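You operate a simulated robot arm through the tools that you are given. There is no shell and no other tool. Be economical: measure what you need, move in short steps, check, and stop when the job is done.

The job below is to be done with a simulated two-armed robot. You get a single attempt, and the scene is never put back.

JOB
Put the black block on the white disc. Pick up the grey hose with one hand, pass it to the other hand and put it on the boot lid. Fetch the teal vent cap and set it on the top of the blue cart. Fetch the carton that says "Filter" from the top of the tyre table and set it on top of the silver housing. Fetch the white wrench and set it on the shelf of the wooden table. Close the car door. Fetch the white rag and set it on the top of the shaft bench. Put the green brake pad on the work top of the tall shelf away on the top of the brake cart. Take the orange funnel and put it on top of the grey pan. Take the blue filter and put it on the blue sheet. Take the black bottle and leave it on the top of the shaft bench. Take the yellow rag and put it on the yellow lens. Open the lid of the purple tray. The order is free. Set down upright: black block, teal vent cap, carton, blue filter, black bottle.

The check looks at the end state, three seconds after you hand in, the way a careful person would. Anything else that was tipped, shoved, dropped, spilled or broken makes it a failure. Lids that push on must go on centred and level and be pressed home; caps that screw on are set level and turned clockwise until they are tight. Flat cloth is picked up by pressing the open fingertips on it (5 to 10 N) and closing them slowly along it; thin cloth reads only 2 to 8 mm in the jaws.

ROBOT AND FRAMES
Two 6-joint arms with two-finger parallel grippers on one trunk, on a base that drives. Base frame: it is fixed to the floor where the robot stands at the start and does not move with it; the origin is under the middle of the robot, x ahead of it, y to its left, z up; the surface under the hand at the start is at about z = 0.9. Units: m, degrees, N and s.
The left shoulder is at the start at [-0.077, 0.177, 0.832], the right one opposite. With the tool pointing down near the work surface each hand reaches from about 0.1 to 0.7 m from the robot's upright axis, wherever it stands, measured 20 degrees to its own side. Places, roughly: black block (6x5x5 cm) [0.6, -0.1, 0.9]; black bottle [-8, -1, 1]; blue filter (8x8x10 cm) [-9.5, 0.5, 0.5]; blue sheet (15x9x1 cm) [-9.5, 2.5, 0.9]; boot lid [-1.9, 3.2, 1]; car door [-3.1, 0.8, 0.7]; green brake pad (17x6x3 cm) [-9.5, 1.3, 0.9]; green carton, white carton [-3.25, -3, 0.5]; grey hose (4x5x10 cm) [-1.6, -0.8, 0.8]; grey pan (26x14x6 cm) [-9.5, 1.8, 0.5]; lid of the purple tray [-7.8, -1.6, 0.9]; orange funnel (10x10x10 cm) [-9.5, 0.7, 0.5]; shelf of the wooden table [-5.7, -1, 0.4]; silver housing (17x9x5 cm) [-3.2, -3.3, 0.5]; teal vent cap (4x4x6 cm) [-2.2, -0.8, 0.8]; top of the blue cart [-1.9, -2.5, 0.8]; top of the brake cart [-4.3, -1.6, 0.8]; top of the shaft bench [-5.7, -1.7, 0.8]; white disc (7x7x2 cm) [0.7, 0.4, 0.9]; white rag (9x7x5 cm) [-9.5, 1.1, 0.5]; white wrench (25x6x6 cm) [-4.5, -0.7, 0.9]; yellow lens (10x10x1 cm) [-9.7, 0.8, 0.9]; yellow rag (9x7x5 cm) [-7.5, 2.6, 0.9]. Payload 1.57 kg a hand.
The TCP of each hand is the grasp point between the finger pads, 0.03 m short of the fingertips. In the tool frame z runs along the fingers and y along their closing line. The gripper opens to 0.08 m. The fingers are 0.017 m wide and 0.012 m thick; the gripper's body (0.04 by 0.082 m) begins 0.08 m behind the TCP.
Orientation is told as [roll, pitch, yaw] about the base's x, y, z axes, in that order, counted from this pose: with the fingers straight down and closing along the base's y, the tool's x points along the base's -x, its y along +y and its z along -z.

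CONTROLS
- The arms move only by the tool apply_moves. It takes "left_rows", "right_rows" or both (then of equal length, played together; a hand with none holds still); each is a list of rows, each a list of 7 numbers: the shift along the tool's x, y, z in units of 50 mm (1.0 is 50 mm), then the turn, a rotation vector about the tool's x, y, z in units of 6 degrees (1.0 is 6 degrees), then the gripper command, from -1 (fully open) to 1 (shut), values between in proportion. In form: [[dx, dy, dz, wx, wy, wz, fingers], ...]. A call has 1 to 8 rows; each row shifts and turns the commanded pose from where the row before left it, along the tool's axes as they then stand. A call with a number of a shift or a turn outside -1 to 1 is refused whole. Each row takes 0.2 s and may step no farther than 0.05 m and 8.6 degrees from the row before; otherwise, or with a gripper value out of range, the whole call is refused. A pose out of reach is approached as far as the arm can. The call stops where the force on the tool passes 40 N (or 10 N more than at its start, if that is more) or the arm is blocked; 0.2 s more then pass. Each finger travels about 0.072 m/s and halts on what it meets, pressing with about 27 N; the grip force reading is that of the motor and also rises with nothing between the fingers. The clock runs only during rows and for 0.2 s after the last one: add rows that do not move to give the fingers time. It gives the time, the measured TCP pose, the force on the tool (base axes), the opening and the grip force at its end, in the units of the frame above (readings bear some noise), with the torque about the TCP (base axes, N m) and any sound that the robot's microphone picked up.
- Cameras (640 x 400 px; columns grow to the right, rows downward): "scene" is now at [0.0354, 0.0206, 1.5571]; the picture's right is [0.24, -0.97, 0.00], its down [-0.70, -0.17, -0.69] and it looks along [0.67, 0.17, -0.72] (base axes); focal length 286 px, centre (320, 200). "left" rides on the left gripper at [0.072, 0.007, -0.122] in its tool frame; the picture's right is [-0.09, 1.00, 0.00], its down [-0.84, -0.08, -0.54] and it looks along [-0.54, -0.05, 0.84] (tool axes); focal length 238 px, centre (320, 200). "right" rides on the right gripper at [0.072, -0.007, -0.122] in its tool frame; the picture's right is [0.09, 1.00, 0.00], its down [-0.84, 0.08, -0.54] and it looks along [-0.54, 0.05, 0.84] (tool axes); focal length 238 px, centre (320, 200). There is no depth. A picture from a camera that has moved, and an enlarged one, comes with that camera's place and axes in the base frame and with its lens.
- camera(camera): a new picture of that camera. No time passes.
- move_column(by): slides the trunk up (or, below 0, down) by that many m; the arms and the scene camera ride with it, the base frame stays. It gives what a move gives, with no picture.
- drive_base(legs): drives the robot by 1 to 6 legs, each [ahead, left, turn to the left] in m, m and degrees, along the robot's own axes; the way and the turn of a leg run together, so that a leg with both is an arc; at most 1.5 m and 180 degrees a leg. The arms and the cameras ride along, it lands a little off, and it stops where it bumps. It gives what a move gives.
- aim_head(pan, tilt): turns the head with the scene camera to pan (to the left, within 143 degrees either way) and tilt (down, from -29 to 69), counted from straight ahead of the robot. It gives what a move gives.
- close_up(camera, box): a new picture of the part [left, top, right, bottom] of that camera's present view, enlarged. No time passes.
- finish_job(): hands the job in; it is judged then, once.

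Go step by step. Nothing tells you exact positions but the pictures and the camera data: compare them with the known pose of the tool, close in by small moves and look again before you grip or let go. The budget is 577 turns and 370 pictures, counting those below and the enlarged ones. Unless the task says otherwise, let go and move clear before handing in, and close with one line.

The tools are called after ">>>" by a JSON object that holds its "method" and its "body". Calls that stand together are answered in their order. apply_moves: Moves the arms, as the interface text tells. Its arguments: {"type":"object","properties":{"left_rows":{"type":"array"},"right_rows":{"type":"array"}},"required":[]} The other tools are called the same way: move_column (by) slides the trunk up or down; drive_base (legs) drives the base; aim_head (pan, tilt) turns the head that bears the scene camera; camera (camera) takes a picture; close_up (camera, box) takes an enlarged picture of a part of a camera's view; finish_job () hands the job in.

At the start:

```text
time_s: 0.0
left_eef_pos: [0.3664, 0.3072, 1.1807]
left_orientation: [-0.1, 0.0, 0.0]
left_contact_force: [-0.2, 0.3, 0.2]
left_ft_torque: [0.03, 0.01, -0.01]
left_finger_gap: 0.08
left_grip_force: 0.1
right_eef_pos: [0.3495, -0.035, 1.2312]
right_orientation: [0.0, -0.1, 0.0]
right_contact_force: [0.1, 0.5, -0.8]
right_ft_torque: [0.0, 0.02, -0.02]
right_finger_gap: 0.0799
right_grip_force: 0.0
trunk travel left (down, up): [-0.275, 0.053]
robot x, y, heading: [0.0035, -0.0001, 0.0]
head pan, tilt: [13.9, 46.2]
```

scene: 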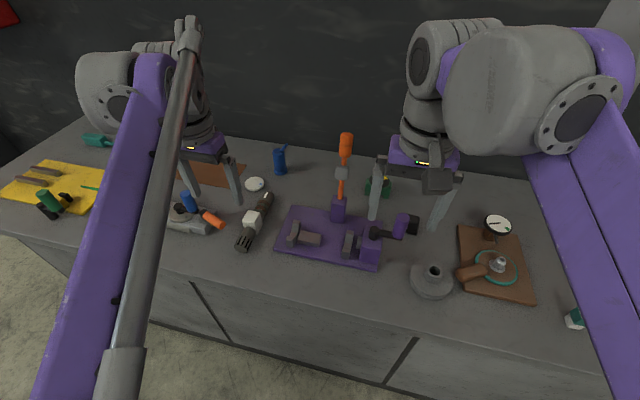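
right: 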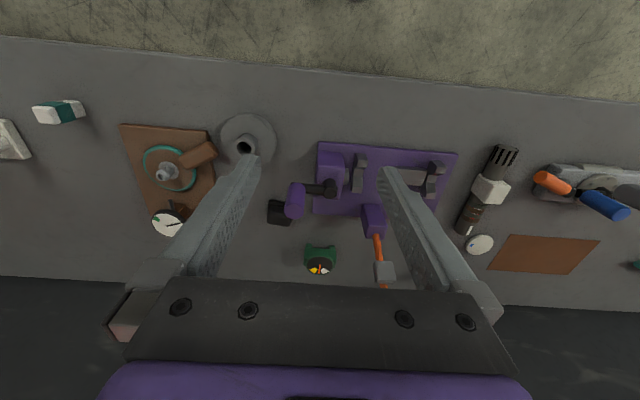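
left: 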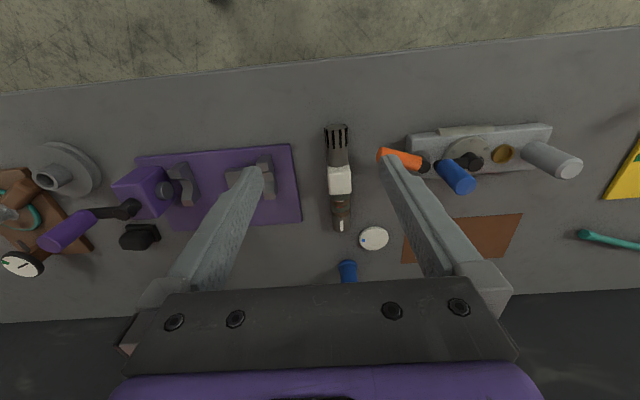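

The black block shows left of the purple fixture at about [0.6, -0.107], and the white disc at about [0.65, 0.40]. I'll look closer at both first.

>>> {"method": "close_up", "body": {"camera": "right", "box": [220, 150, 380, 250]}}

>>> {"method": "close_up", "body": {"camera": "left", "box": [300, 180, 460, 280]}}

```text
4.00 times, centred on (300, 200) of right
camera zoom: at [0.2756, -0.0404, 1.353], right [-0.09, 1.0, 0.0], down [0.84, 0.08, 0.54], along [0.54, 0.05, -0.84], focal length 953 px, centre (400, 200)
```

zoom: 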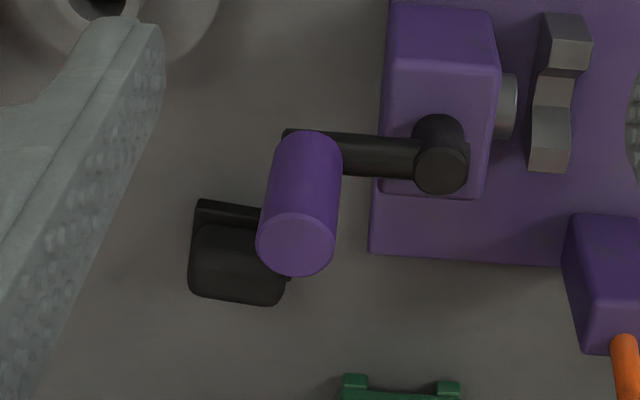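

```text
4.00 times, centred on (380, 230) of left
camera zoom: at [0.2951, 0.3134, 1.304], right [0.09, 1.0, 0.0], down [0.84, -0.08, 0.54], along [0.54, -0.05, -0.84], focal length 953 px, centre (80, 80)
```

zoom: 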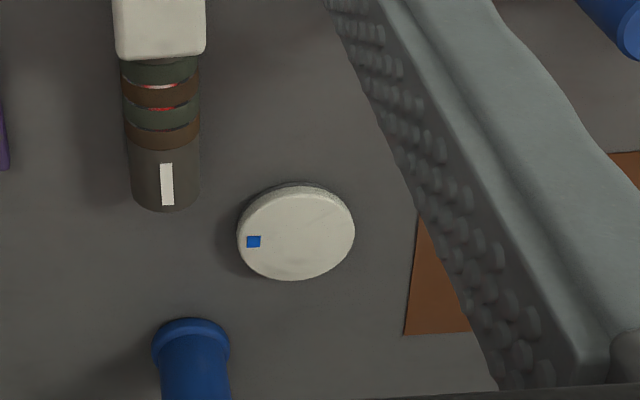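

The crank handle partly hides the black block. I'll take a scene close-up to see its height.

>>> {"method": "close_up", "body": {"camera": "scene", "box": [340, 180, 460, 280]}}

```text
4.00 times, centred on (400, 230) of scene
camera zoom: at [0.0354, 0.0206, 1.5571], right [0.24, -0.97, 0.0], down [-0.7, -0.17, -0.69], along [0.67, 0.17, -0.72], focal length 1144 px, centre (0, 80)
```

zoom: 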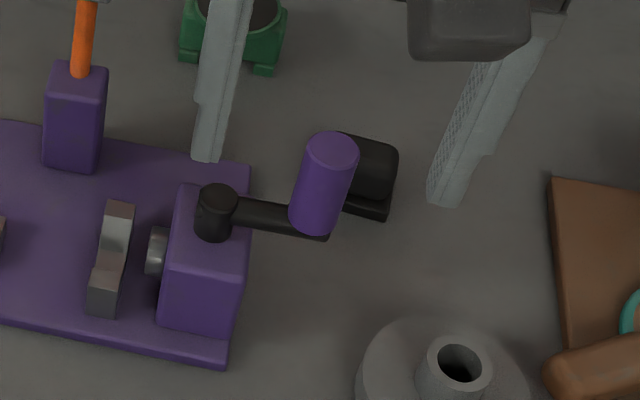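

The block sits clear of the crank handle (about 0.1 m beyond it). I'll bring the right hand above the block and look.

>>> {"method": "apply_moves", "body": {"right_rows": [[-0.82, -0.22, 0.2, 0, 0, 0, -1], [-0.82, -0.22, 0.2, 0, 0, 0, -1], [-0.82, -0.22, 0.3, 0, 0, 0, -1], [-0.82, -0.22, 0.4, 0, 0, 0, -1], [-0.82, -0.22, 0.4, 0, 0, 0, -1], [-0.5, -0.2, 0.6, 0, 0, 0, -1]]}}

>>> {"method": "camera", "body": {"camera": "right"}}

```text
time_s: 1.4
left_eef_pos: [0.3663, 0.3067, 1.1827]
left_orientation: [0.0, -0.1, 0.1]
left_contact_force: [0.3, 0.0, 0.0]
left_ft_torque: [0.03, 0.0, 0.0]
left_finger_gap: 0.0798
left_grip_force: 0.1
right_eef_pos: [0.5777, -0.1004, 1.1278]
right_orientation: [0.1, -0.1, 0.1]
right_contact_force: [-0.1, 0.5, 0.6]
right_ft_torque: [0.02, 0.01, -0.01]
right_finger_gap: 0.0799
right_grip_force: 0.0
trunk travel left (down, up): [-0.275, 0.053]
robot x, y, heading: [-0.0011, 0.0016, 0.2]
head pan, tilt: [13.9, 46.2]
```

```text
363 pictures are left
camera right: at [0.5066, -0.1052, 1.2492], right [-0.09, 1.0, 0.0], down [0.84, 0.08, 0.54], along [0.54, 0.05, -0.84], focal length 238 px, centre (320, 200)
```

right: 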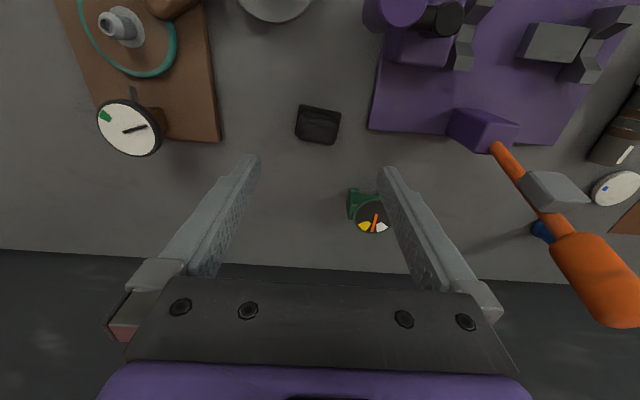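

>>> {"method": "close_up", "body": {"camera": "right", "box": [260, 80, 380, 160]}}

```text
5.00 times, centred on (320, 120) of right
camera zoom: at [0.5066, -0.1052, 1.2492], right [-0.09, 1.0, 0.0], down [0.84, 0.08, 0.54], along [0.54, 0.05, -0.84], focal length 1192 px, centre (320, 600)
```

zoom: 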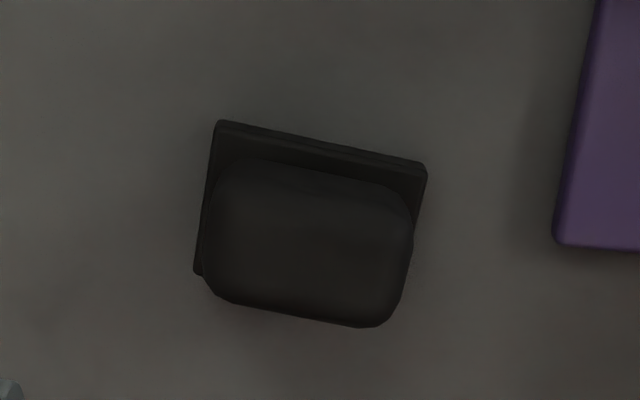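

The block is at about [0.60, -0.10], turned about 5°. I'll turn the hand to match and descend most of the way.

>>> {"method": "apply_moves", "body": {"right_rows": [[-0.44, 0, 0.3, 0, 0, 0.83, -1], [0, 0, 0.9, 0, 0, 0, -1], [0, 0, 0.9, 0, 0, 0, -1], [0, 0, 0.9, 0, 0, 0, -1]]}}

>>> {"method": "camera", "body": {"camera": "right"}}

```text
time_s: 2.4
left_eef_pos: [0.3676, 0.3064, 1.1827]
left_orientation: [0.1, 0.0, 0.0]
left_contact_force: [0.2, 0.1, 0.2]
left_ft_torque: [0.02, -0.01, -0.03]
left_finger_gap: 0.0802
left_grip_force: 0.1
right_eef_pos: [0.6011, -0.1024, 0.9772]
right_orientation: [0.0, 0.1, -5.1]
right_contact_force: [0.2, 0.7, 0.6]
right_ft_torque: [0.03, 0.01, -0.01]
right_finger_gap: 0.0802
right_grip_force: 0.1
trunk travel left (down, up): [-0.275, 0.053]
robot x, y, heading: [0.0018, -0.0027, -0.3]
head pan, tilt: [13.9, 46.2]
```

```text
361 pictures are left
camera right: at [0.529, -0.1006, 1.0982], right [-0.01, 1.0, 0.0], down [0.84, 0.0, 0.54], along [0.54, 0.0, -0.84], focal length 238 px, centre (320, 200)
```

right: 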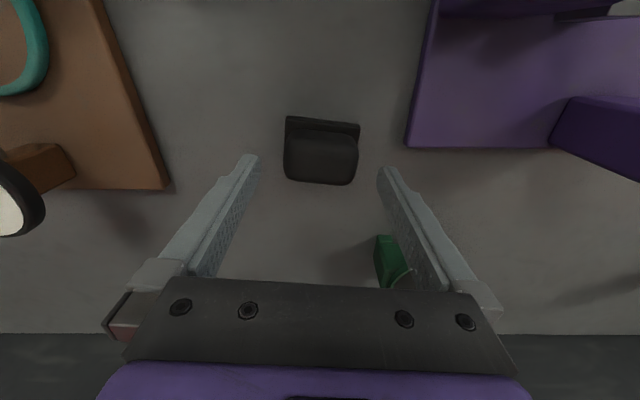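

>>> {"method": "apply_moves", "body": {"right_rows": [[0.05, 0.06, 0.35, 0, 0, 0.4, -1], [0, 0, 0.35, 0, 0, 0, -1], [0, 0, 0, 0, 0, 0, 0.2], [0, 0, 0, 0, 0, 0, 0.8], [0, 0, 0, 0, 0, 0, 1], [0, 0, 0, 0, 0, 0, 1]]}}

>>> {"method": "camera", "body": {"camera": "right"}}

```text
time_s: 3.8
left_eef_pos: [0.3659, 0.307, 1.1826]
left_orientation: [0.0, 0.0, 0.0]
left_contact_force: [-0.7, 0.0, -0.5]
left_ft_torque: [-0.01, 0.03, 0.01]
left_finger_gap: 0.0801
left_grip_force: 0.1
right_eef_pos: [0.5975, -0.097, 0.9421]
right_orientation: [0.0, 0.0, -7.5]
right_contact_force: [0.0, 0.5, -0.4]
right_ft_torque: [-0.03, 0.03, 0.02]
right_finger_gap: 0.0536
right_grip_force: 27.3
trunk travel left (down, up): [-0.275, 0.053]
robot x, y, heading: [0.0033, -0.0043, 0.0]
head pan, tilt: [13.9, 46.2]
```

```text
360 pictures are left
camera right: at [0.525, -0.0933, 1.0638], right [0.04, 1.0, 0.0], down [0.84, -0.03, 0.54], along [0.54, -0.02, -0.84], focal length 238 px, centre (320, 200)
```

right: 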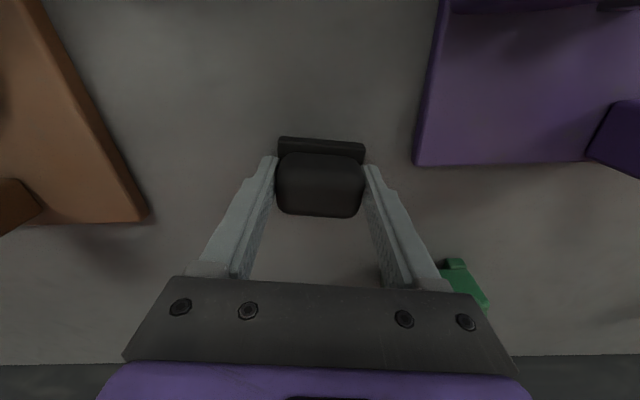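

The block is gripped. I'll lift it high, clear of the levers, and shift the base left.

>>> {"method": "apply_moves", "body": {"right_rows": [[0, 0, -0.6, 0, 0, 0, 1], [0, 0, -0.9, 0, 0, 0, 1], [0, 0, -0.95, 0, 0, 0, 1], [0, 0, -0.95, 0, 0, 0, 1], [0, 0, -0.95, 0, 0, 0, 1], [0, 0, -0.95, 0, 0, 0, 1]]}}

>>> {"method": "camera", "body": {"camera": "right"}}

>>> {"method": "camera", "body": {"camera": "scene"}}

```text
time_s: 5.2
left_eef_pos: [0.3654, 0.3076, 1.1832]
left_orientation: [0.1, -0.1, 0.0]
left_contact_force: [0.5, -0.1, -0.1]
left_ft_torque: [0.0, -0.04, -0.02]
left_finger_gap: 0.0799
left_grip_force: 0.1
right_eef_pos: [0.555, -0.1017, 1.1713]
right_orientation: [0.0, -0.1, -7.4]
right_contact_force: [0.0, -0.4, -0.8]
right_ft_torque: [0.03, -0.06, 0.01]
right_finger_gap: 0.0535
right_grip_force: 26.9
right hand out of reach, approached as far as the arm can: row 5, 6
trunk travel left (down, up): [-0.275, 0.053]
robot x, y, heading: [0.0005, 0.0023, -0.0]
head pan, tilt: [13.9, 46.2]
```

```text
359 pictures are left
camera right: at [0.4815, -0.0975, 1.2925], right [0.04, 1.0, 0.0], down [0.84, -0.03, 0.54], along [0.54, -0.02, -0.84], focal length 238 px, centre (320, 200)
```

right: 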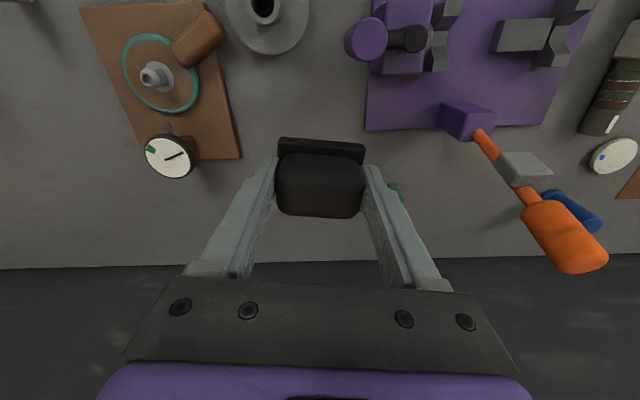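

```text
358 pictures are left
camera scene: at [0.0346, 0.0207, 1.5572], right [0.24, -0.97, 0.0], down [-0.7, -0.17, -0.69], along [0.67, 0.17, -0.72], focal length 286 px, centre (320, 200)
```

scene: 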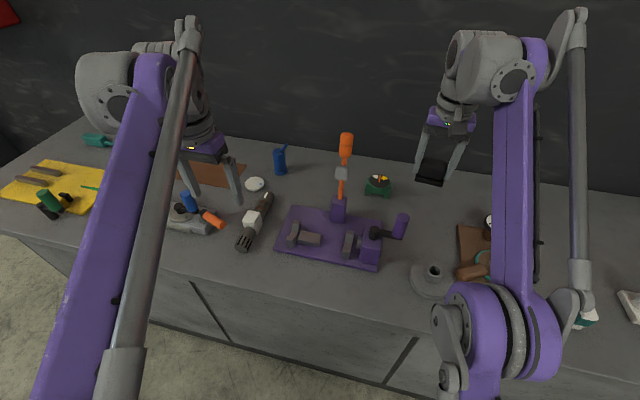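

The orange lever top reaches z≈1.16, so I'll retract the hand toward the robot before driving left.

>>> {"method": "apply_moves", "body": {"right_rows": [[0.8, 0.1, 0, 0, 0, 0, 1], [0.8, 0.1, -0.2, 0, 0, 0, 1], [0.8, 0.1, -0.3, 0, 0, 0, 1], [0.8, 0.1, -0.3, 0, 0, 0, 1], [0.8, 0.1, -0.3, 0, 0, 0, 1]]}}

>>> {"method": "drive_base", "body": {"legs": [[0, 0.42, 0]]}}

>>> {"method": "camera", "body": {"camera": "right"}}

```text
time_s: 6.4
left_eef_pos: [0.3652, 0.3056, 1.1814]
left_orientation: [0.0, 0.0, 0.0]
left_contact_force: [0.0, -1.1, -0.6]
left_ft_torque: [-0.03, -0.03, 0.0]
left_finger_gap: 0.0802
left_grip_force: 0.1
right_eef_pos: [0.3594, -0.0507, 1.2281]
right_orientation: [0.0, -0.1, -7.4]
right_contact_force: [-0.1, -0.3, -1.7]
right_ft_torque: [0.02, 0.03, -0.03]
right_finger_gap: 0.0537
right_grip_force: 27.0
trunk travel left (down, up): [-0.275, 0.053]
robot x, y, heading: [0.006, 0.0024, -0.0]
head pan, tilt: [13.9, 46.2]
```

```text
time_s: 10.7
left_eef_pos: [0.3667, 0.7354, 1.1825]
left_orientation: [-0.1, 0.0, 0.1]
left_contact_force: [1.1, 0.6, -0.2]
left_ft_torque: [0.0, 0.03, -0.01]
left_finger_gap: 0.0799
left_grip_force: 0.0
right_eef_pos: [0.3614, 0.3766, 1.2269]
right_orientation: [0.0, 0.0, -7.4]
right_contact_force: [-0.4, -0.4, -2.3]
right_ft_torque: [-0.01, 0.01, -0.02]
right_finger_gap: 0.0532
right_grip_force: 26.7
trunk travel left (down, up): [-0.275, 0.053]
robot x, y, heading: [-0.0004, 0.4243, -0.2]
head pan, tilt: [13.9, 46.2]
```

```text
357 pictures are left
camera right: at [0.2881, 0.3815, 1.3487], right [0.04, 1.0, 0.0], down [0.84, -0.03, 0.54], along [0.54, -0.02, -0.84], focal length 238 px, centre (320, 200)
```

right: 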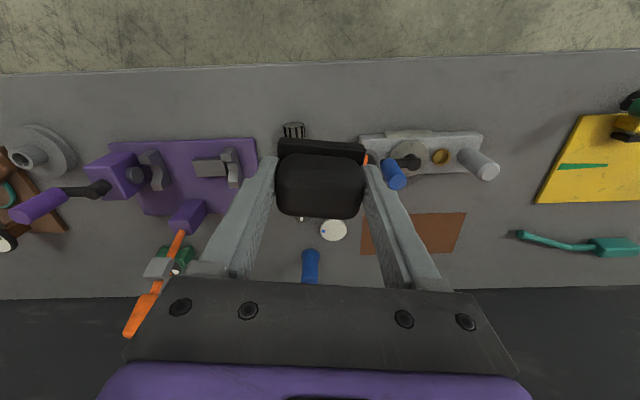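

Disc at about [0.651, 0.401]. I'll carry the block over it and look.

>>> {"method": "apply_moves", "body": {"right_rows": [[-0.8, 0.17, 0.2, 0, 0, 0, 1], [-0.8, 0.17, 0.3, 0, 0, 0, 1], [-0.8, 0.17, 0.3, 0, 0, 0, 1], [-0.8, 0.17, 0.4, 0, 0, 0, 1], [-0.8, 0.17, 0.4, 0, 0, 0, 1], [-0.8, 0.17, 0.4, 0, 0, 0, 1], [-0.8, 0.17, 0.5, 0, 0, 0, 1]]}}

>>> {"method": "camera", "body": {"camera": "right"}}

```text
time_s: 12.3
left_eef_pos: [0.3664, 0.7344, 1.182]
left_orientation: [0.0, 0.0, 0.1]
left_contact_force: [0.1, -0.8, 0.5]
left_ft_torque: [-0.05, 0.01, -0.03]
left_finger_gap: 0.0798
left_grip_force: 0.1
right_eef_pos: [0.6012, 0.391, 1.0723]
right_orientation: [0.0, 0.0, -7.4]
right_contact_force: [0.0, 0.0, -1.0]
right_ft_torque: [-0.03, 0.02, 0.01]
right_finger_gap: 0.0536
right_grip_force: 26.8
right hand out of reach, approached as far as the arm can: row 5, 6, 7
trunk travel left (down, up): [-0.275, 0.053]
robot x, y, heading: [-0.0004, 0.4249, 0.3]
head pan, tilt: [13.9, 46.2]
```

```text
356 pictures are left
camera right: at [0.529, 0.395, 1.1933], right [0.04, 1.0, 0.0], down [0.84, -0.03, 0.54], along [0.54, -0.02, -0.84], focal length 238 px, centre (320, 200)
```

right: 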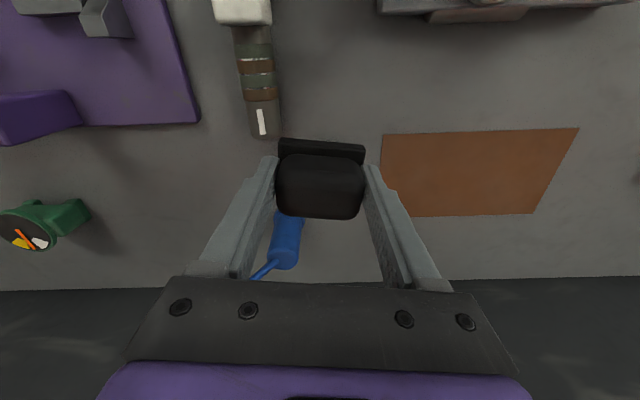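

The arm is at its reach limit; I'll shift the base left and slightly ahead, and raise the trunk to reach the disc.

>>> {"method": "drive_base", "body": {"legs": [[0.04, 0.12, 0]]}}

>>> {"method": "camera", "body": {"camera": "right"}}

```text
time_s: 14.0
left_eef_pos: [0.4076, 0.8535, 1.1821]
left_orientation: [0.1, 0.0, -0.1]
left_contact_force: [-0.5, 0.2, 0.2]
left_ft_torque: [0.02, 0.0, 0.0]
left_finger_gap: 0.08
left_grip_force: 0.1
right_eef_pos: [0.6411, 0.5106, 1.0722]
right_orientation: [0.0, -0.1, -7.5]
right_contact_force: [-0.2, -0.4, -1.9]
right_ft_torque: [0.01, 0.02, 0.0]
right_finger_gap: 0.0538
right_grip_force: 26.7
trunk travel left (down, up): [-0.275, 0.053]
robot x, y, heading: [0.04, 0.5485, 0.1]
head pan, tilt: [13.9, 46.2]
```

```text
355 pictures are left
camera right: at [0.5689, 0.5151, 1.1937], right [0.04, 1.0, 0.0], down [0.84, -0.03, 0.54], along [0.54, -0.02, -0.84], focal length 238 px, centre (320, 200)
```

right: 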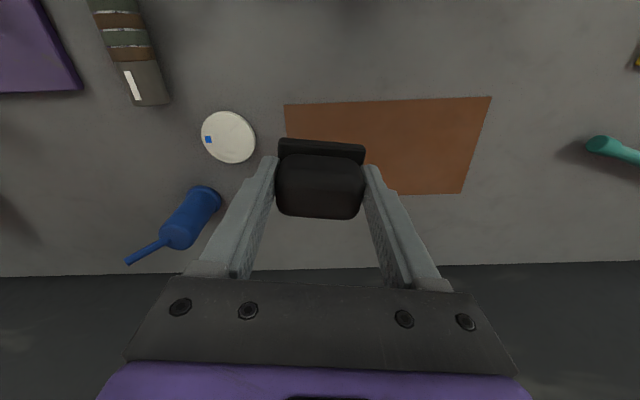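

>>> {"method": "apply_moves", "body": {"right_rows": [[-0.15, -0.7, 0.2, 0, 0, 0, 1], [-0.15, -0.7, 0.3, 0, 0, 0, 1], [-0.15, -0.7, 0.4, 0, 0, 0, 1], [0, 0, 0.6, 0, 0, 0, 1]]}}

>>> {"method": "camera", "body": {"camera": "right"}}

```text
time_s: 15.0
left_eef_pos: [0.4077, 0.8545, 1.1827]
left_orientation: [0.0, 0.1, -0.1]
left_contact_force: [-0.3, 0.1, 0.9]
left_ft_torque: [-0.03, -0.01, -0.02]
left_finger_gap: 0.08
left_grip_force: 0.1
right_eef_pos: [0.6508, 0.404, 0.9988]
right_orientation: [0.0, 0.1, -7.6]
right_contact_force: [0.0, -0.1, -1.9]
right_ft_torque: [0.0, -0.02, -0.01]
right_finger_gap: 0.0535
right_grip_force: 26.9
trunk travel left (down, up): [-0.275, 0.053]
robot x, y, heading: [0.0426, 0.5465, -0.2]
head pan, tilt: [13.9, 46.2]
```

```text
354 pictures are left
camera right: at [0.5776, 0.4091, 1.1201], right [0.04, 1.0, 0.0], down [0.84, -0.03, 0.54], along [0.54, -0.02, -0.84], focal length 238 px, centre (320, 200)
```

right: 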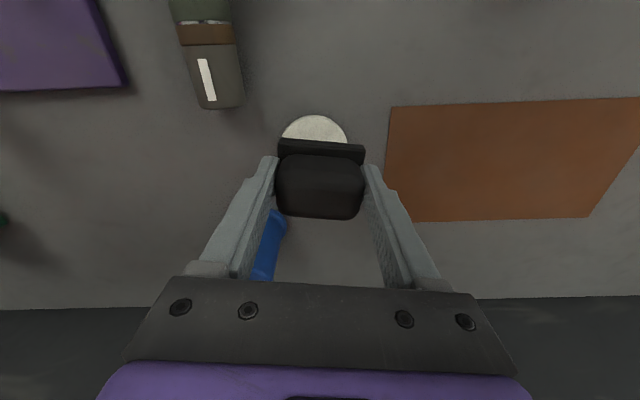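

>>> {"method": "apply_moves", "body": {"right_rows": [[-0.04, 0, 0.3, 0, 0, 0, 1], [0, 0, 0.25, 0, 0, 0, 1], [0, 0, 0.08, 0, 0, 0, 1]]}}

>>> {"method": "camera", "body": {"camera": "right"}}

```text
time_s: 15.8
left_eef_pos: [0.4083, 0.8537, 1.1827]
left_orientation: [0.0, 0.0, -0.1]
left_contact_force: [-0.3, 0.0, -0.6]
left_ft_torque: [-0.02, 0.02, -0.03]
left_finger_gap: 0.08
left_grip_force: 0.0
right_eef_pos: [0.6536, 0.4023, 0.9665]
right_orientation: [0.0, 0.0, -7.5]
right_contact_force: [-0.8, -0.5, -1.3]
right_ft_torque: [0.03, 0.0, -0.03]
right_finger_gap: 0.0539
right_grip_force: 26.6
trunk travel left (down, up): [-0.275, 0.053]
robot x, y, heading: [0.0438, 0.5504, -0.0]
head pan, tilt: [13.9, 46.2]
```

```text
353 pictures are left
camera right: at [0.5795, 0.4077, 1.0879], right [0.04, 1.0, 0.0], down [0.84, -0.03, 0.54], along [0.54, -0.02, -0.84], focal length 238 px, centre (320, 200)
```

right: 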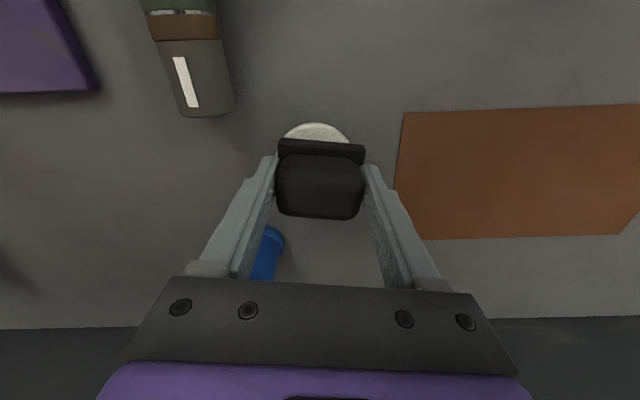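

>>> {"method": "apply_moves", "body": {"right_rows": [[0, -0.04, 0.06, 0, 0, 0, 1], [0, 0, 0.05, 0, 0, 0, 1], [0, 0, 0, 0, 0, 0, 1]]}}

```text
time_s: 16.6
left_eef_pos: [0.4067, 0.8536, 1.1825]
left_orientation: [0.0, 0.1, -0.1]
left_contact_force: [-0.1, 0.9, -0.7]
left_ft_torque: [-0.01, 0.03, -0.01]
left_finger_gap: 0.0798
left_grip_force: 0.0
right_eef_pos: [0.6528, 0.4006, 0.9595]
right_orientation: [0.0, 0.0, -7.5]
right_contact_force: [0.2, -0.6, -1.2]
right_ft_torque: [0.01, 0.03, 0.02]
right_finger_gap: 0.0536
right_grip_force: 27.1
trunk travel left (down, up): [-0.275, 0.053]
robot x, y, heading: [0.037, 0.5475, -0.0]
head pan, tilt: [13.9, 46.2]
```

>>> {"method": "apply_moves", "body": {"right_rows": [[0, 0, 0.05, 0, 0, 0, 1], [0, 0, 0.04, 0, 0, 0, 1], [0, 0, 0, 0, 0, 0, 1]]}}

>>> {"method": "camera", "body": {"camera": "right"}}

```text
time_s: 17.4
left_eef_pos: [0.4078, 0.8541, 1.1823]
left_orientation: [0.0, 0.0, 0.0]
left_contact_force: [0.0, 1.0, -0.7]
left_ft_torque: [0.02, 0.01, 0.0]
left_finger_gap: 0.0802
left_grip_force: 0.1
right_eef_pos: [0.6525, 0.4011, 0.9554]
right_orientation: [0.1, 0.0, -7.6]
right_contact_force: [0.7, -0.8, -0.6]
right_ft_torque: [-0.01, 0.04, 0.02]
right_finger_gap: 0.0538
right_grip_force: 27.5
trunk travel left (down, up): [-0.275, 0.053]
robot x, y, heading: [0.0414, 0.5493, -0.2]
head pan, tilt: [13.9, 46.2]
```

```text
352 pictures are left
camera right: at [0.5796, 0.4057, 1.0773], right [0.04, 1.0, 0.0], down [0.84, -0.03, 0.54], along [0.54, -0.02, -0.84], focal length 238 px, centre (320, 200)
```

right: 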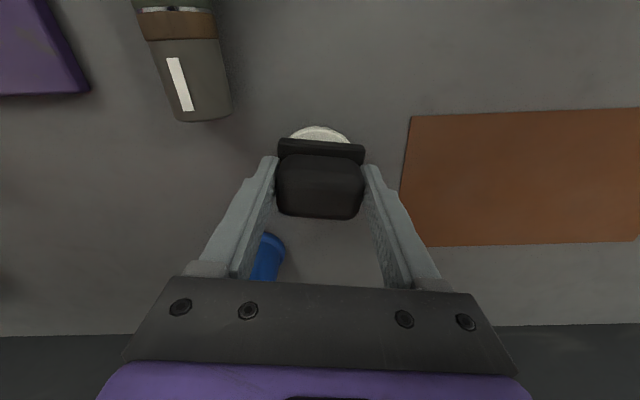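

>>> {"method": "apply_moves", "body": {"right_rows": [[0, 0, 0.04, 0, 0, 0, 1], [0, 0, 0.04, 0, 0, 0, 1], [0, 0, 0, 0, 0, 0, 1]]}}

```text
time_s: 18.4
left_eef_pos: [0.4056, 0.8538, 1.1819]
left_orientation: [0.0, -0.1, 0.0]
left_contact_force: [-0.5, -0.6, 0.2]
left_ft_torque: [0.0, 0.02, 0.02]
left_finger_gap: 0.0801
left_grip_force: 0.1
right_eef_pos: [0.6516, 0.4021, 0.9538]
right_orientation: [0.0, -0.2, -7.5]
right_contact_force: [2.9, -0.7, 21.1]
right_ft_torque: [-0.03, -0.25, 0.01]
right_finger_gap: 0.0537
right_grip_force: 27.2
trunk travel left (down, up): [-0.275, 0.053]
robot x, y, heading: [0.0421, 0.549, -0.1]
head pan, tilt: [13.9, 46.2]
stopped in row 3 (right hand): the force on the tool passed its limit at 41 N (the readings are from after the stop); the commanded pose is now the measured one
```

Contact. I'll release and rise straight up.

>>> {"method": "apply_moves", "body": {"right_rows": [[0, 0, -0.02, 0, 0, 0, 0.0], [0, 0, 0, 0, 0, 0, -0.5], [0, 0, 0, 0, 0, 0, -0.8], [0, 0, -0.3, 0, 0, 0, -0.8], [0, 0, -0.8, 0, 0, 0, -0.8], [0, 0, -0.9, 0, 0, 0, -0.8], [0.3, 0, -0.8, 0, 0, 0, -0.8]]}}

>>> {"method": "camera", "body": {"camera": "right"}}

```text
time_s: 20.0
left_eef_pos: [0.4071, 0.8547, 1.1826]
left_orientation: [0.0, 0.0, -0.2]
left_contact_force: [-0.1, -0.1, -0.3]
left_ft_torque: [-0.01, -0.01, -0.01]
left_finger_gap: 0.0801
left_grip_force: 0.0
right_eef_pos: [0.6337, 0.4028, 1.0913]
right_orientation: [0.1, -0.3, -7.5]
right_contact_force: [-0.8, -0.5, 0.5]
right_ft_torque: [0.0, 0.0, 0.0]
right_finger_gap: 0.072
right_grip_force: 0.0
trunk travel left (down, up): [-0.275, 0.053]
robot x, y, heading: [0.0402, 0.5501, -0.1]
head pan, tilt: [13.9, 46.2]
```

```text
351 pictures are left
camera right: at [0.5611, 0.406, 1.2127], right [0.04, 1.0, 0.0], down [0.84, -0.03, 0.55], along [0.55, -0.02, -0.84], focal length 238 px, centre (320, 200)
```

right: 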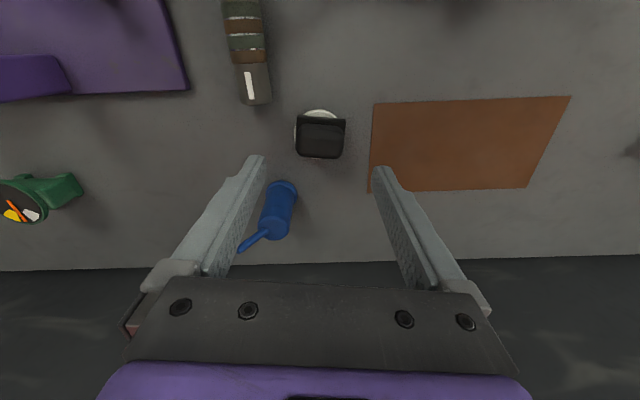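

The black block stands on the disc. I'll retract, back off and look around the room.

>>> {"method": "apply_moves", "body": {"right_rows": [[0.8, -0.5, -0.5, 0, 0, -0.6, -0.8], [0.8, -0.5, -0.5, 0, 0, -0.6, -0.8], [0.8, -0.3, -0.5, 0, 0, 0, -1], [0.8, -0.3, -0.3, 0, 0, 0, -1], [0.8, 0, 0, 0, 0, 0, -1], [0.8, 0, 0, 0, 0, 0, -1]]}}

>>> {"method": "drive_base", "body": {"legs": [[-0.5, 0, 0], [0, 0, 180]]}}

>>> {"method": "aim_head", "body": {"pan": 0, "tilt": 20}}

>>> {"method": "camera", "body": {"camera": "scene"}}

```text
refused: row 1 steps farther than a row can; nothing moved
```

```text
time_s: 30.4
left_eef_pos: [-0.8154, 0.2251, 1.1811]
left_orientation: [0.0, 0.0, -177.5]
left_contact_force: [0.4, 0.6, -0.5]
left_ft_torque: [0.02, 0.04, 0.01]
left_finger_gap: 0.0799
left_grip_force: 0.1
right_eef_pos: [-1.0642, 0.6664, 1.0908]
right_orientation: [0.0, -0.2, 175.3]
right_contact_force: [0.0, 0.5, -0.2]
right_ft_torque: [-0.06, -0.01, 0.01]
right_finger_gap: 0.0717
right_grip_force: 0.0
trunk travel left (down, up): [-0.275, 0.053]
robot x, y, heading: [-0.4598, 0.5451, -177.5]
head pan, tilt: [13.9, 46.2]
```

```text
time_s: 31.3
left_eef_pos: [-0.8152, 0.2249, 1.1811]
left_orientation: [0.1, 0.0, -177.5]
left_contact_force: [-0.2, -0.1, -0.1]
left_ft_torque: [-0.04, 0.01, 0.02]
left_finger_gap: 0.08
left_grip_force: 0.1
right_eef_pos: [-1.0644, 0.6675, 1.09]
right_orientation: [-0.1, -0.3, 175.3]
right_contact_force: [0.2, -1.4, -0.3]
right_ft_torque: [-0.01, 0.02, -0.02]
right_finger_gap: 0.0718
right_grip_force: 0.0
trunk travel left (down, up): [-0.275, 0.053]
robot x, y, heading: [-0.461, 0.544, -177.3]
head pan, tilt: [0.0, 20.0]
```

```text
350 pictures are left
camera scene: at [-0.5165, 0.5465, 1.5975], right [-0.04, 1.0, 0.0], down [0.34, 0.02, -0.94], along [-0.94, -0.04, -0.34], focal length 286 px, centre (320, 200)
```

scene: 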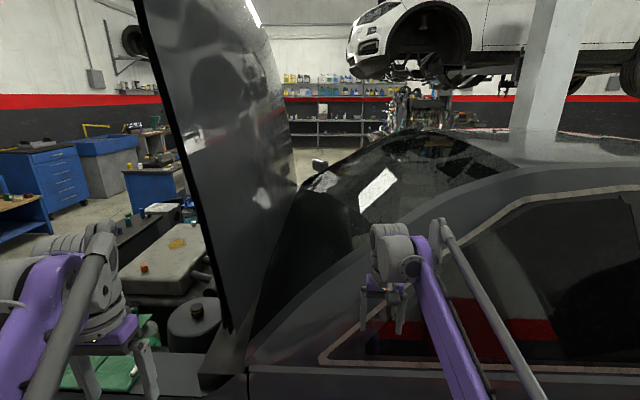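

The car stands across in front of me (engine bay to the left, raised bonnet, cabin to the right). First retract the right arm, then look left and right.

>>> {"method": "apply_moves", "body": {"right_rows": [[0.8, -0.3, -0.4, 0, 0, -0.6, -0.8], [0.8, -0.3, -0.4, 0, 0, -0.6, -0.8], [0.8, -0.3, -0.4, 0, 0, 0, -1], [0.8, -0.3, -0.3, 0, 0, 0, -1], [0.9, 0, 0, 0, 0, 0, -1], [0.8, 0, 0, 0, 0, 0, -1]]}}

>>> {"method": "aim_head", "body": {"pan": 45, "tilt": 25}}

>>> {"method": "camera", "body": {"camera": "scene"}}

```text
time_s: 32.7
left_eef_pos: [-0.8147, 0.2246, 1.1825]
left_orientation: [0.1, -0.2, -177.3]
left_contact_force: [-0.1, 0.6, 0.8]
left_ft_torque: [0.01, 0.01, 0.0]
left_finger_gap: 0.0797
left_grip_force: 0.1
right_eef_pos: [-0.8175, 0.7312, 1.1664]
right_orientation: [0.0, -0.2, -177.7]
right_contact_force: [-0.8, 0.5, 0.1]
right_ft_torque: [-0.01, 0.03, 0.0]
right_finger_gap: 0.0799
right_grip_force: 0.0
trunk travel left (down, up): [-0.275, 0.053]
robot x, y, heading: [-0.4656, 0.5487, -177.5]
head pan, tilt: [0.0, 20.0]
```

```text
time_s: 33.8
left_eef_pos: [-0.8158, 0.2251, 1.1825]
left_orientation: [0.1, -0.1, -177.6]
left_contact_force: [-0.2, 0.1, -0.4]
left_ft_torque: [-0.01, -0.01, 0.01]
left_finger_gap: 0.0799
left_grip_force: 0.2
right_eef_pos: [-0.8172, 0.7302, 1.1657]
right_orientation: [0.0, -0.3, -177.7]
right_contact_force: [0.2, 0.1, 0.1]
right_ft_torque: [-0.01, 0.0, 0.01]
right_finger_gap: 0.0801
right_grip_force: 0.1
trunk travel left (down, up): [-0.275, 0.053]
robot x, y, heading: [-0.4656, 0.5462, -177.2]
head pan, tilt: [45.0, 25.0]
```

```text
349 pictures are left
camera scene: at [-0.4856, 0.4827, 1.5895], right [-0.74, 0.68, 0.0], down [0.29, 0.31, -0.91], along [-0.61, -0.67, -0.42], focal length 286 px, centre (320, 200)
```

scene: 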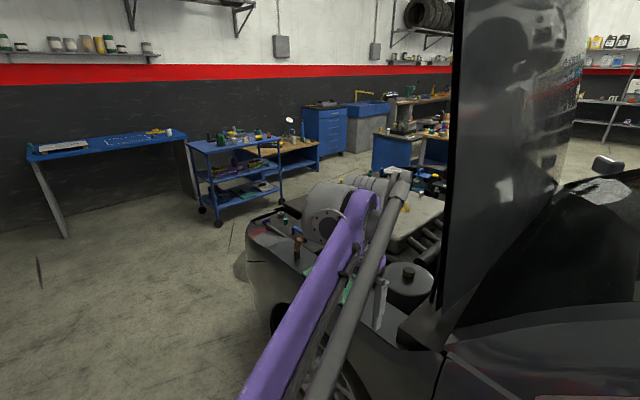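

Engine bay with the hose and cap is at front-left; blue cart further on. I'll slide along to face the engine bay from the side.

>>> {"method": "drive_base", "body": {"legs": [[-0.05, 1.4, -2.5]]}}

>>> {"method": "aim_head", "body": {"pan": 0, "tilt": 40}}

>>> {"method": "camera", "body": {"camera": "scene"}}

```text
time_s: 46.3
left_eef_pos: [-0.7548, -1.1635, 1.1821]
left_orientation: [0.0, 0.0, 179.6]
left_contact_force: [0.0, 0.9, 0.1]
left_ft_torque: [0.02, 0.03, -0.02]
left_finger_gap: 0.0802
left_grip_force: 0.1
right_eef_pos: [-0.7319, -0.6598, 1.1658]
right_orientation: [0.1, -0.3, 179.4]
right_contact_force: [-0.2, -1.9, 0.0]
right_ft_torque: [-0.02, 0.04, 0.01]
right_finger_gap: 0.0798
right_grip_force: 0.0
trunk travel left (down, up): [-0.275, 0.053]
robot x, y, heading: [-0.3872, -0.8572, 179.7]
head pan, tilt: [45.0, 25.0]
```

```text
time_s: 47.5
left_eef_pos: [-0.7545, -1.1638, 1.1821]
left_orientation: [-0.1, 0.0, 179.5]
left_contact_force: [0.8, 0.1, 0.5]
left_ft_torque: [-0.03, 0.0, 0.01]
left_finger_gap: 0.0797
left_grip_force: 0.0
right_eef_pos: [-0.7306, -0.6587, 1.1656]
right_orientation: [0.0, -0.2, 179.4]
right_contact_force: [0.7, 1.4, -0.8]
right_ft_torque: [0.01, 0.04, -0.01]
right_finger_gap: 0.0802
right_grip_force: 0.1
trunk travel left (down, up): [-0.275, 0.053]
robot x, y, heading: [-0.3851, -0.8627, 180.0]
head pan, tilt: [0.0, 40.0]
```

```text
348 pictures are left
camera scene: at [-0.4317, -0.8584, 1.5662], right [0.01, 1.0, 0.0], down [0.64, 0.0, -0.77], along [-0.77, 0.01, -0.64], focal length 286 px, centre (320, 200)
```

scene: 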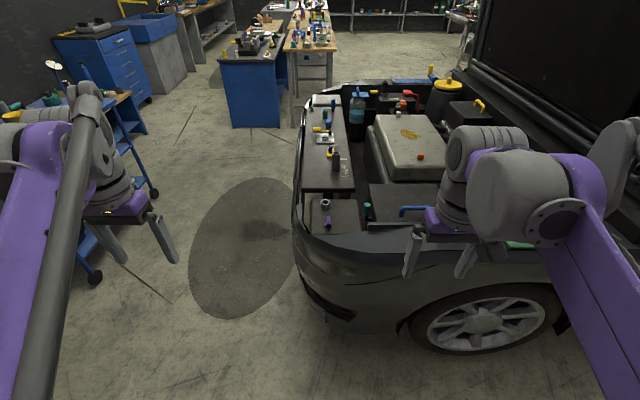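

>>> {"method": "close_up", "body": {"camera": "scene", "box": [280, 60, 520, 250]}}

```text
2.11 times, centred on (400, 155) of scene
camera zoom: at [-0.4317, -0.8584, 1.5662], right [0.01, 1.0, 0.0], down [0.64, 0.0, -0.77], along [-0.77, 0.01, -0.64], focal length 602 px, centre (152, 295)
```

zoom: 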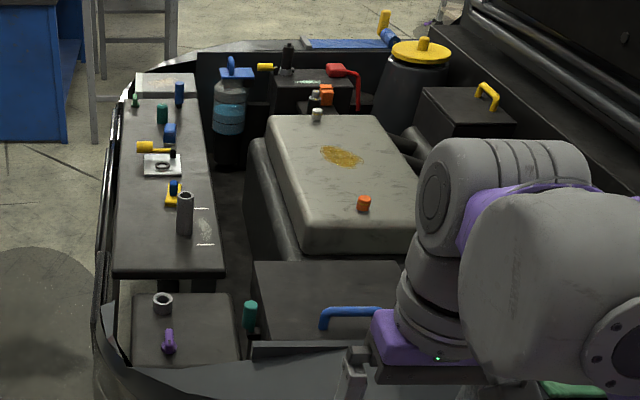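

The grey hose stands upright at about [-1.58, -0.77] and the teal cap at about [-2.16, -0.81] on the front slam panel. I'll drive around to the car's front and face it.

>>> {"method": "drive_base", "body": {"legs": [[0, 0.72, 0], [1.48, 0, 0], [0, 0, -90]]}}

>>> {"method": "camera", "body": {"camera": "scene"}}

```text
time_s: 64.7
left_eef_pos: [-2.1774, -1.1971, 1.1816]
left_orientation: [0.0, 0.0, 90.9]
left_contact_force: [-0.4, -0.7, 0.4]
left_ft_torque: [-0.02, 0.01, -0.04]
left_finger_gap: 0.08
left_grip_force: 0.1
right_eef_pos: [-1.6707, -1.2091, 1.1662]
right_orientation: [0.0, -0.3, 90.7]
right_contact_force: [0.4, 0.5, -0.4]
right_ft_torque: [0.02, -0.01, 0.02]
right_finger_gap: 0.0799
right_grip_force: 0.0
trunk travel left (down, up): [-0.275, 0.053]
robot x, y, heading: [-1.865, -1.5554, 90.6]
head pan, tilt: [0.0, 40.0]
```

```text
346 pictures are left
camera scene: at [-1.8676, -1.5141, 1.5662], right [1.0, 0.02, 0.0], down [0.01, -0.64, -0.77], along [-0.01, 0.77, -0.64], focal length 286 px, centre (320, 200)
```

scene: 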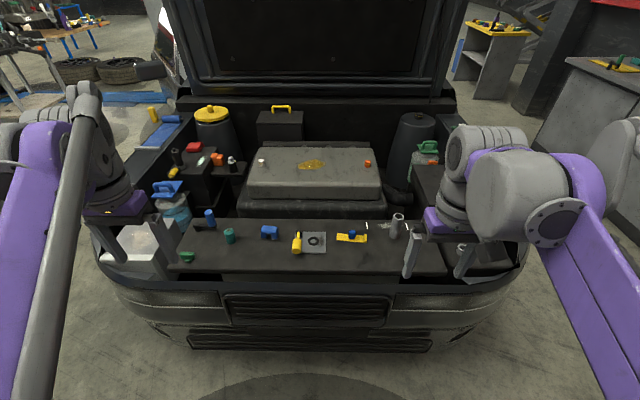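

>>> {"method": "drive_base", "body": {"legs": [[0.17, 0, -0.6]]}}

>>> {"method": "camera", "body": {"camera": "right"}}

>>> {"method": "camera", "body": {"camera": "left"}}

```text
time_s: 66.2
left_eef_pos: [-2.1743, -1.0238, 1.1812]
left_orientation: [0.1, 0.1, 90.2]
left_contact_force: [0.5, -1.1, 0.2]
left_ft_torque: [-0.04, 0.01, 0.02]
left_finger_gap: 0.0799
left_grip_force: 0.0
right_eef_pos: [-1.67, -1.0415, 1.1648]
right_orientation: [-0.1, -0.3, 90.0]
right_contact_force: [-0.5, -0.4, 0.4]
right_ft_torque: [-0.02, 0.04, 0.0]
right_finger_gap: 0.0801
right_grip_force: 0.0
trunk travel left (down, up): [-0.275, 0.053]
robot x, y, heading: [-1.8695, -1.3877, 90.0]
head pan, tilt: [0.0, 40.0]
```

```text
345 pictures are left
camera right: at [-1.6642, -1.1123, 1.2868], right [-1.0, -0.09, 0.0], down [-0.08, 0.83, 0.54], along [-0.05, 0.54, -0.84], focal length 238 px, centre (320, 200)
```

right: 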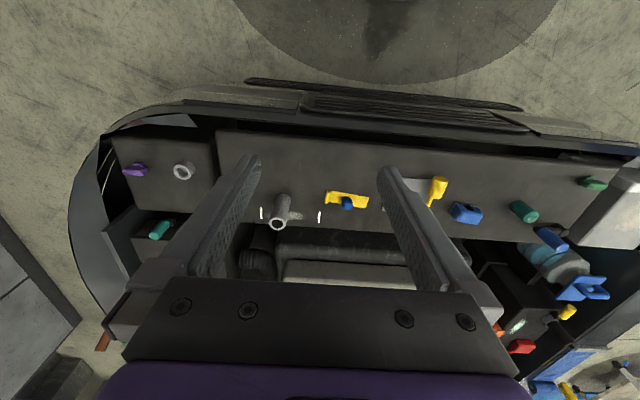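

```text
344 pictures are left
camera left: at [-2.1809, -1.0962, 1.304], right [-1.0, 0.09, 0.0], down [0.07, 0.84, 0.54], along [0.05, 0.54, -0.84], focal length 238 px, centre (320, 200)
```

left: 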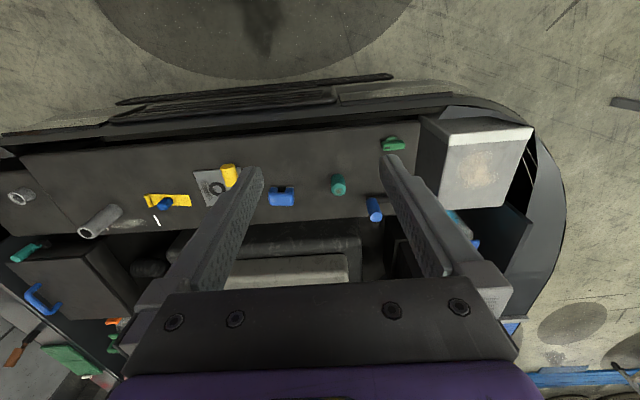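

>>> {"method": "close_up", "body": {"camera": "right", "box": [230, 170, 350, 250]}}

>>> {"method": "close_up", "body": {"camera": "left", "box": [290, 145, 410, 225]}}

```text
5.00 times, centred on (290, 210) of right
camera zoom: at [-1.6642, -1.1123, 1.2868], right [-1.0, -0.09, 0.0], down [-0.08, 0.83, 0.54], along [-0.05, 0.54, -0.84], focal length 1192 px, centre (470, 150)
```

zoom: 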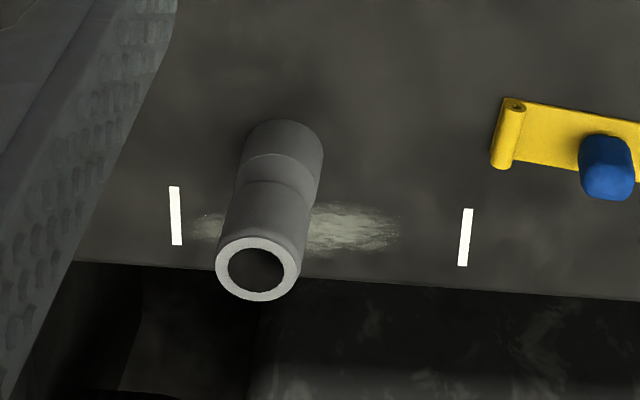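

```text
5.00 times, centred on (350, 185) of left
camera zoom: at [-2.1809, -1.0962, 1.304], right [-1.0, 0.09, 0.0], down [0.07, 0.84, 0.54], along [0.05, 0.54, -0.84], focal length 1192 px, centre (170, 275)
```

zoom: 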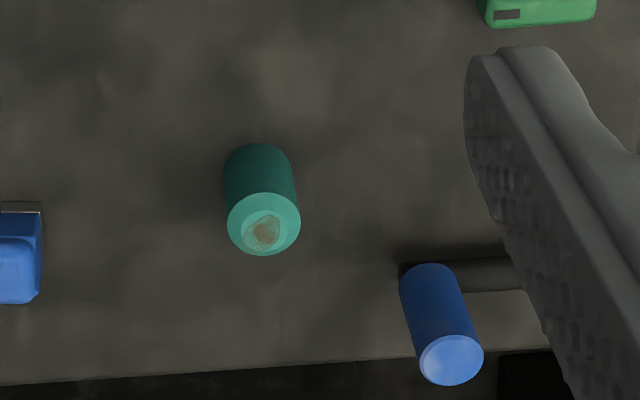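

Hose: upright, slightly bent tube at [-1.604, -0.79], top z≈0.90. Cap: at left. I'll move the right hand above the hose and the left hand above the cap.

>>> {"method": "apply_moves", "body": {"right_rows": [[-0.83, -0.22, 0.2, 0, 0, 0, -1], [-0.83, -0.22, 0.2, 0, 0, 0, -1], [-0.83, -0.22, 0.3, 0, 0, 0, -1], [-0.83, -0.22, 0.4, 0, 0, 0, -1], [-0.83, -0.22, 0.4, 0, 0, 0, -1], [-0.83, -0.22, 0.4, 0, 0, 0, -1], [0, 0, 0.6, 0, 0, 0, -1]]}}

>>> {"method": "camera", "body": {"camera": "right"}}

```text
time_s: 67.8
left_eef_pos: [-2.1751, -1.0247, 1.1821]
left_orientation: [0.0, 0.0, 90.2]
left_contact_force: [-0.2, -0.6, -0.5]
left_ft_torque: [0.04, -0.03, -0.01]
left_finger_gap: 0.0801
left_grip_force: 0.1
right_eef_pos: [-1.6029, -0.7928, 1.0388]
right_orientation: [0.0, -0.2, 90.0]
right_contact_force: [0.2, 0.0, 0.2]
right_ft_torque: [0.04, 0.02, 0.02]
right_finger_gap: 0.0799
right_grip_force: 0.0
trunk travel left (down, up): [-0.275, 0.053]
robot x, y, heading: [-1.8667, -1.3916, 90.2]
head pan, tilt: [0.0, 40.0]
```

```text
341 pictures are left
camera right: at [-1.5968, -0.8637, 1.1603], right [-1.0, -0.09, 0.0], down [-0.08, 0.83, 0.55], along [-0.05, 0.54, -0.84], focal length 238 px, centre (320, 200)
```

right: 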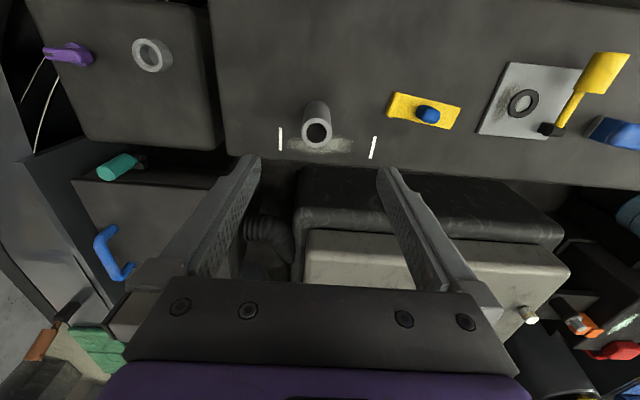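

>>> {"method": "apply_moves", "body": {"right_rows": [[-0.16, -0.05, 0.85, 0, 0, 0, -1], [0, 0, 0.85, 0, 0, 0, -1], [0, 0, 0.85, 0, 0, 0, -1], [0, 0, 0.75, 0, 0, 0, -1]]}}

>>> {"method": "camera", "body": {"camera": "right"}}

```text
time_s: 68.8
left_eef_pos: [-2.1743, -1.024, 1.1822]
left_orientation: [0.1, 0.0, 90.2]
left_contact_force: [0.1, 0.2, 0.3]
left_ft_torque: [-0.01, 0.02, -0.01]
left_finger_gap: 0.08
left_grip_force: 0.1
right_eef_pos: [-1.6018, -0.782, 0.8785]
right_orientation: [0.0, -0.2, 90.0]
right_contact_force: [-0.2, 0.3, -0.9]
right_ft_torque: [0.03, 0.02, -0.01]
right_finger_gap: 0.0801
right_grip_force: 0.1
trunk travel left (down, up): [-0.275, 0.053]
robot x, y, heading: [-1.8682, -1.3907, 90.4]
head pan, tilt: [0.0, 40.0]
```

```text
340 pictures are left
camera right: at [-1.5948, -0.8534, 0.9998], right [-1.0, -0.09, 0.0], down [-0.08, 0.84, 0.54], along [-0.05, 0.54, -0.84], focal length 238 px, centre (320, 200)
```

right: 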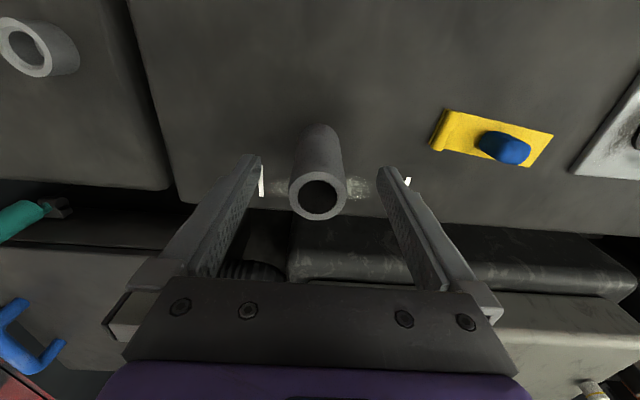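

>>> {"method": "apply_moves", "body": {"right_rows": [[0, 0, 0.2, 0, 0, 0, 0], [0, 0, 0, 0, 0, 0, 0.5], [0, 0, 0, 0, 0, 0, 1], [0, 0, 0, 0, 0, 0, 1], [0, 0, 0, 0, 0, 0, 1]]}}

>>> {"method": "camera", "body": {"camera": "right"}}

```text
time_s: 70.0
left_eef_pos: [-2.1759, -1.0242, 1.182]
left_orientation: [0.0, 0.0, 90.2]
left_contact_force: [0.6, 0.2, 0.7]
left_ft_torque: [0.0, -0.01, -0.02]
left_finger_gap: 0.08
left_grip_force: 0.2
right_eef_pos: [-1.6007, -0.7839, 0.868]
right_orientation: [0.1, -0.1, 90.0]
right_contact_force: [0.2, -0.4, 0.2]
right_ft_torque: [-0.01, -0.05, -0.01]
right_finger_gap: 0.0341
right_grip_force: 27.1
trunk travel left (down, up): [-0.275, 0.053]
robot x, y, heading: [-1.8678, -1.3903, 90.3]
head pan, tilt: [0.0, 40.0]
```

```text
339 pictures are left
camera right: at [-1.5951, -0.8539, 0.9893], right [-1.0, -0.09, 0.0], down [-0.08, 0.84, 0.54], along [-0.05, 0.54, -0.84], focal length 238 px, centre (320, 200)
```

right: 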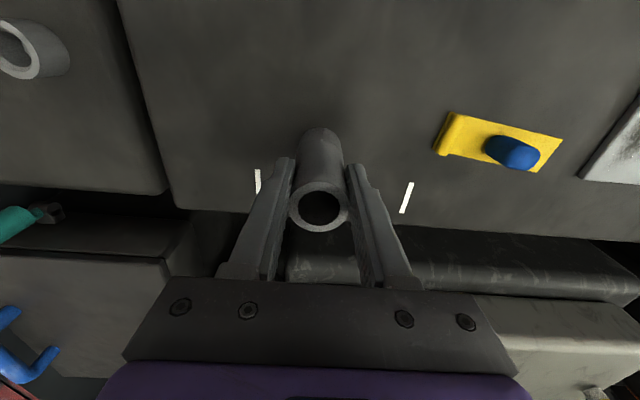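

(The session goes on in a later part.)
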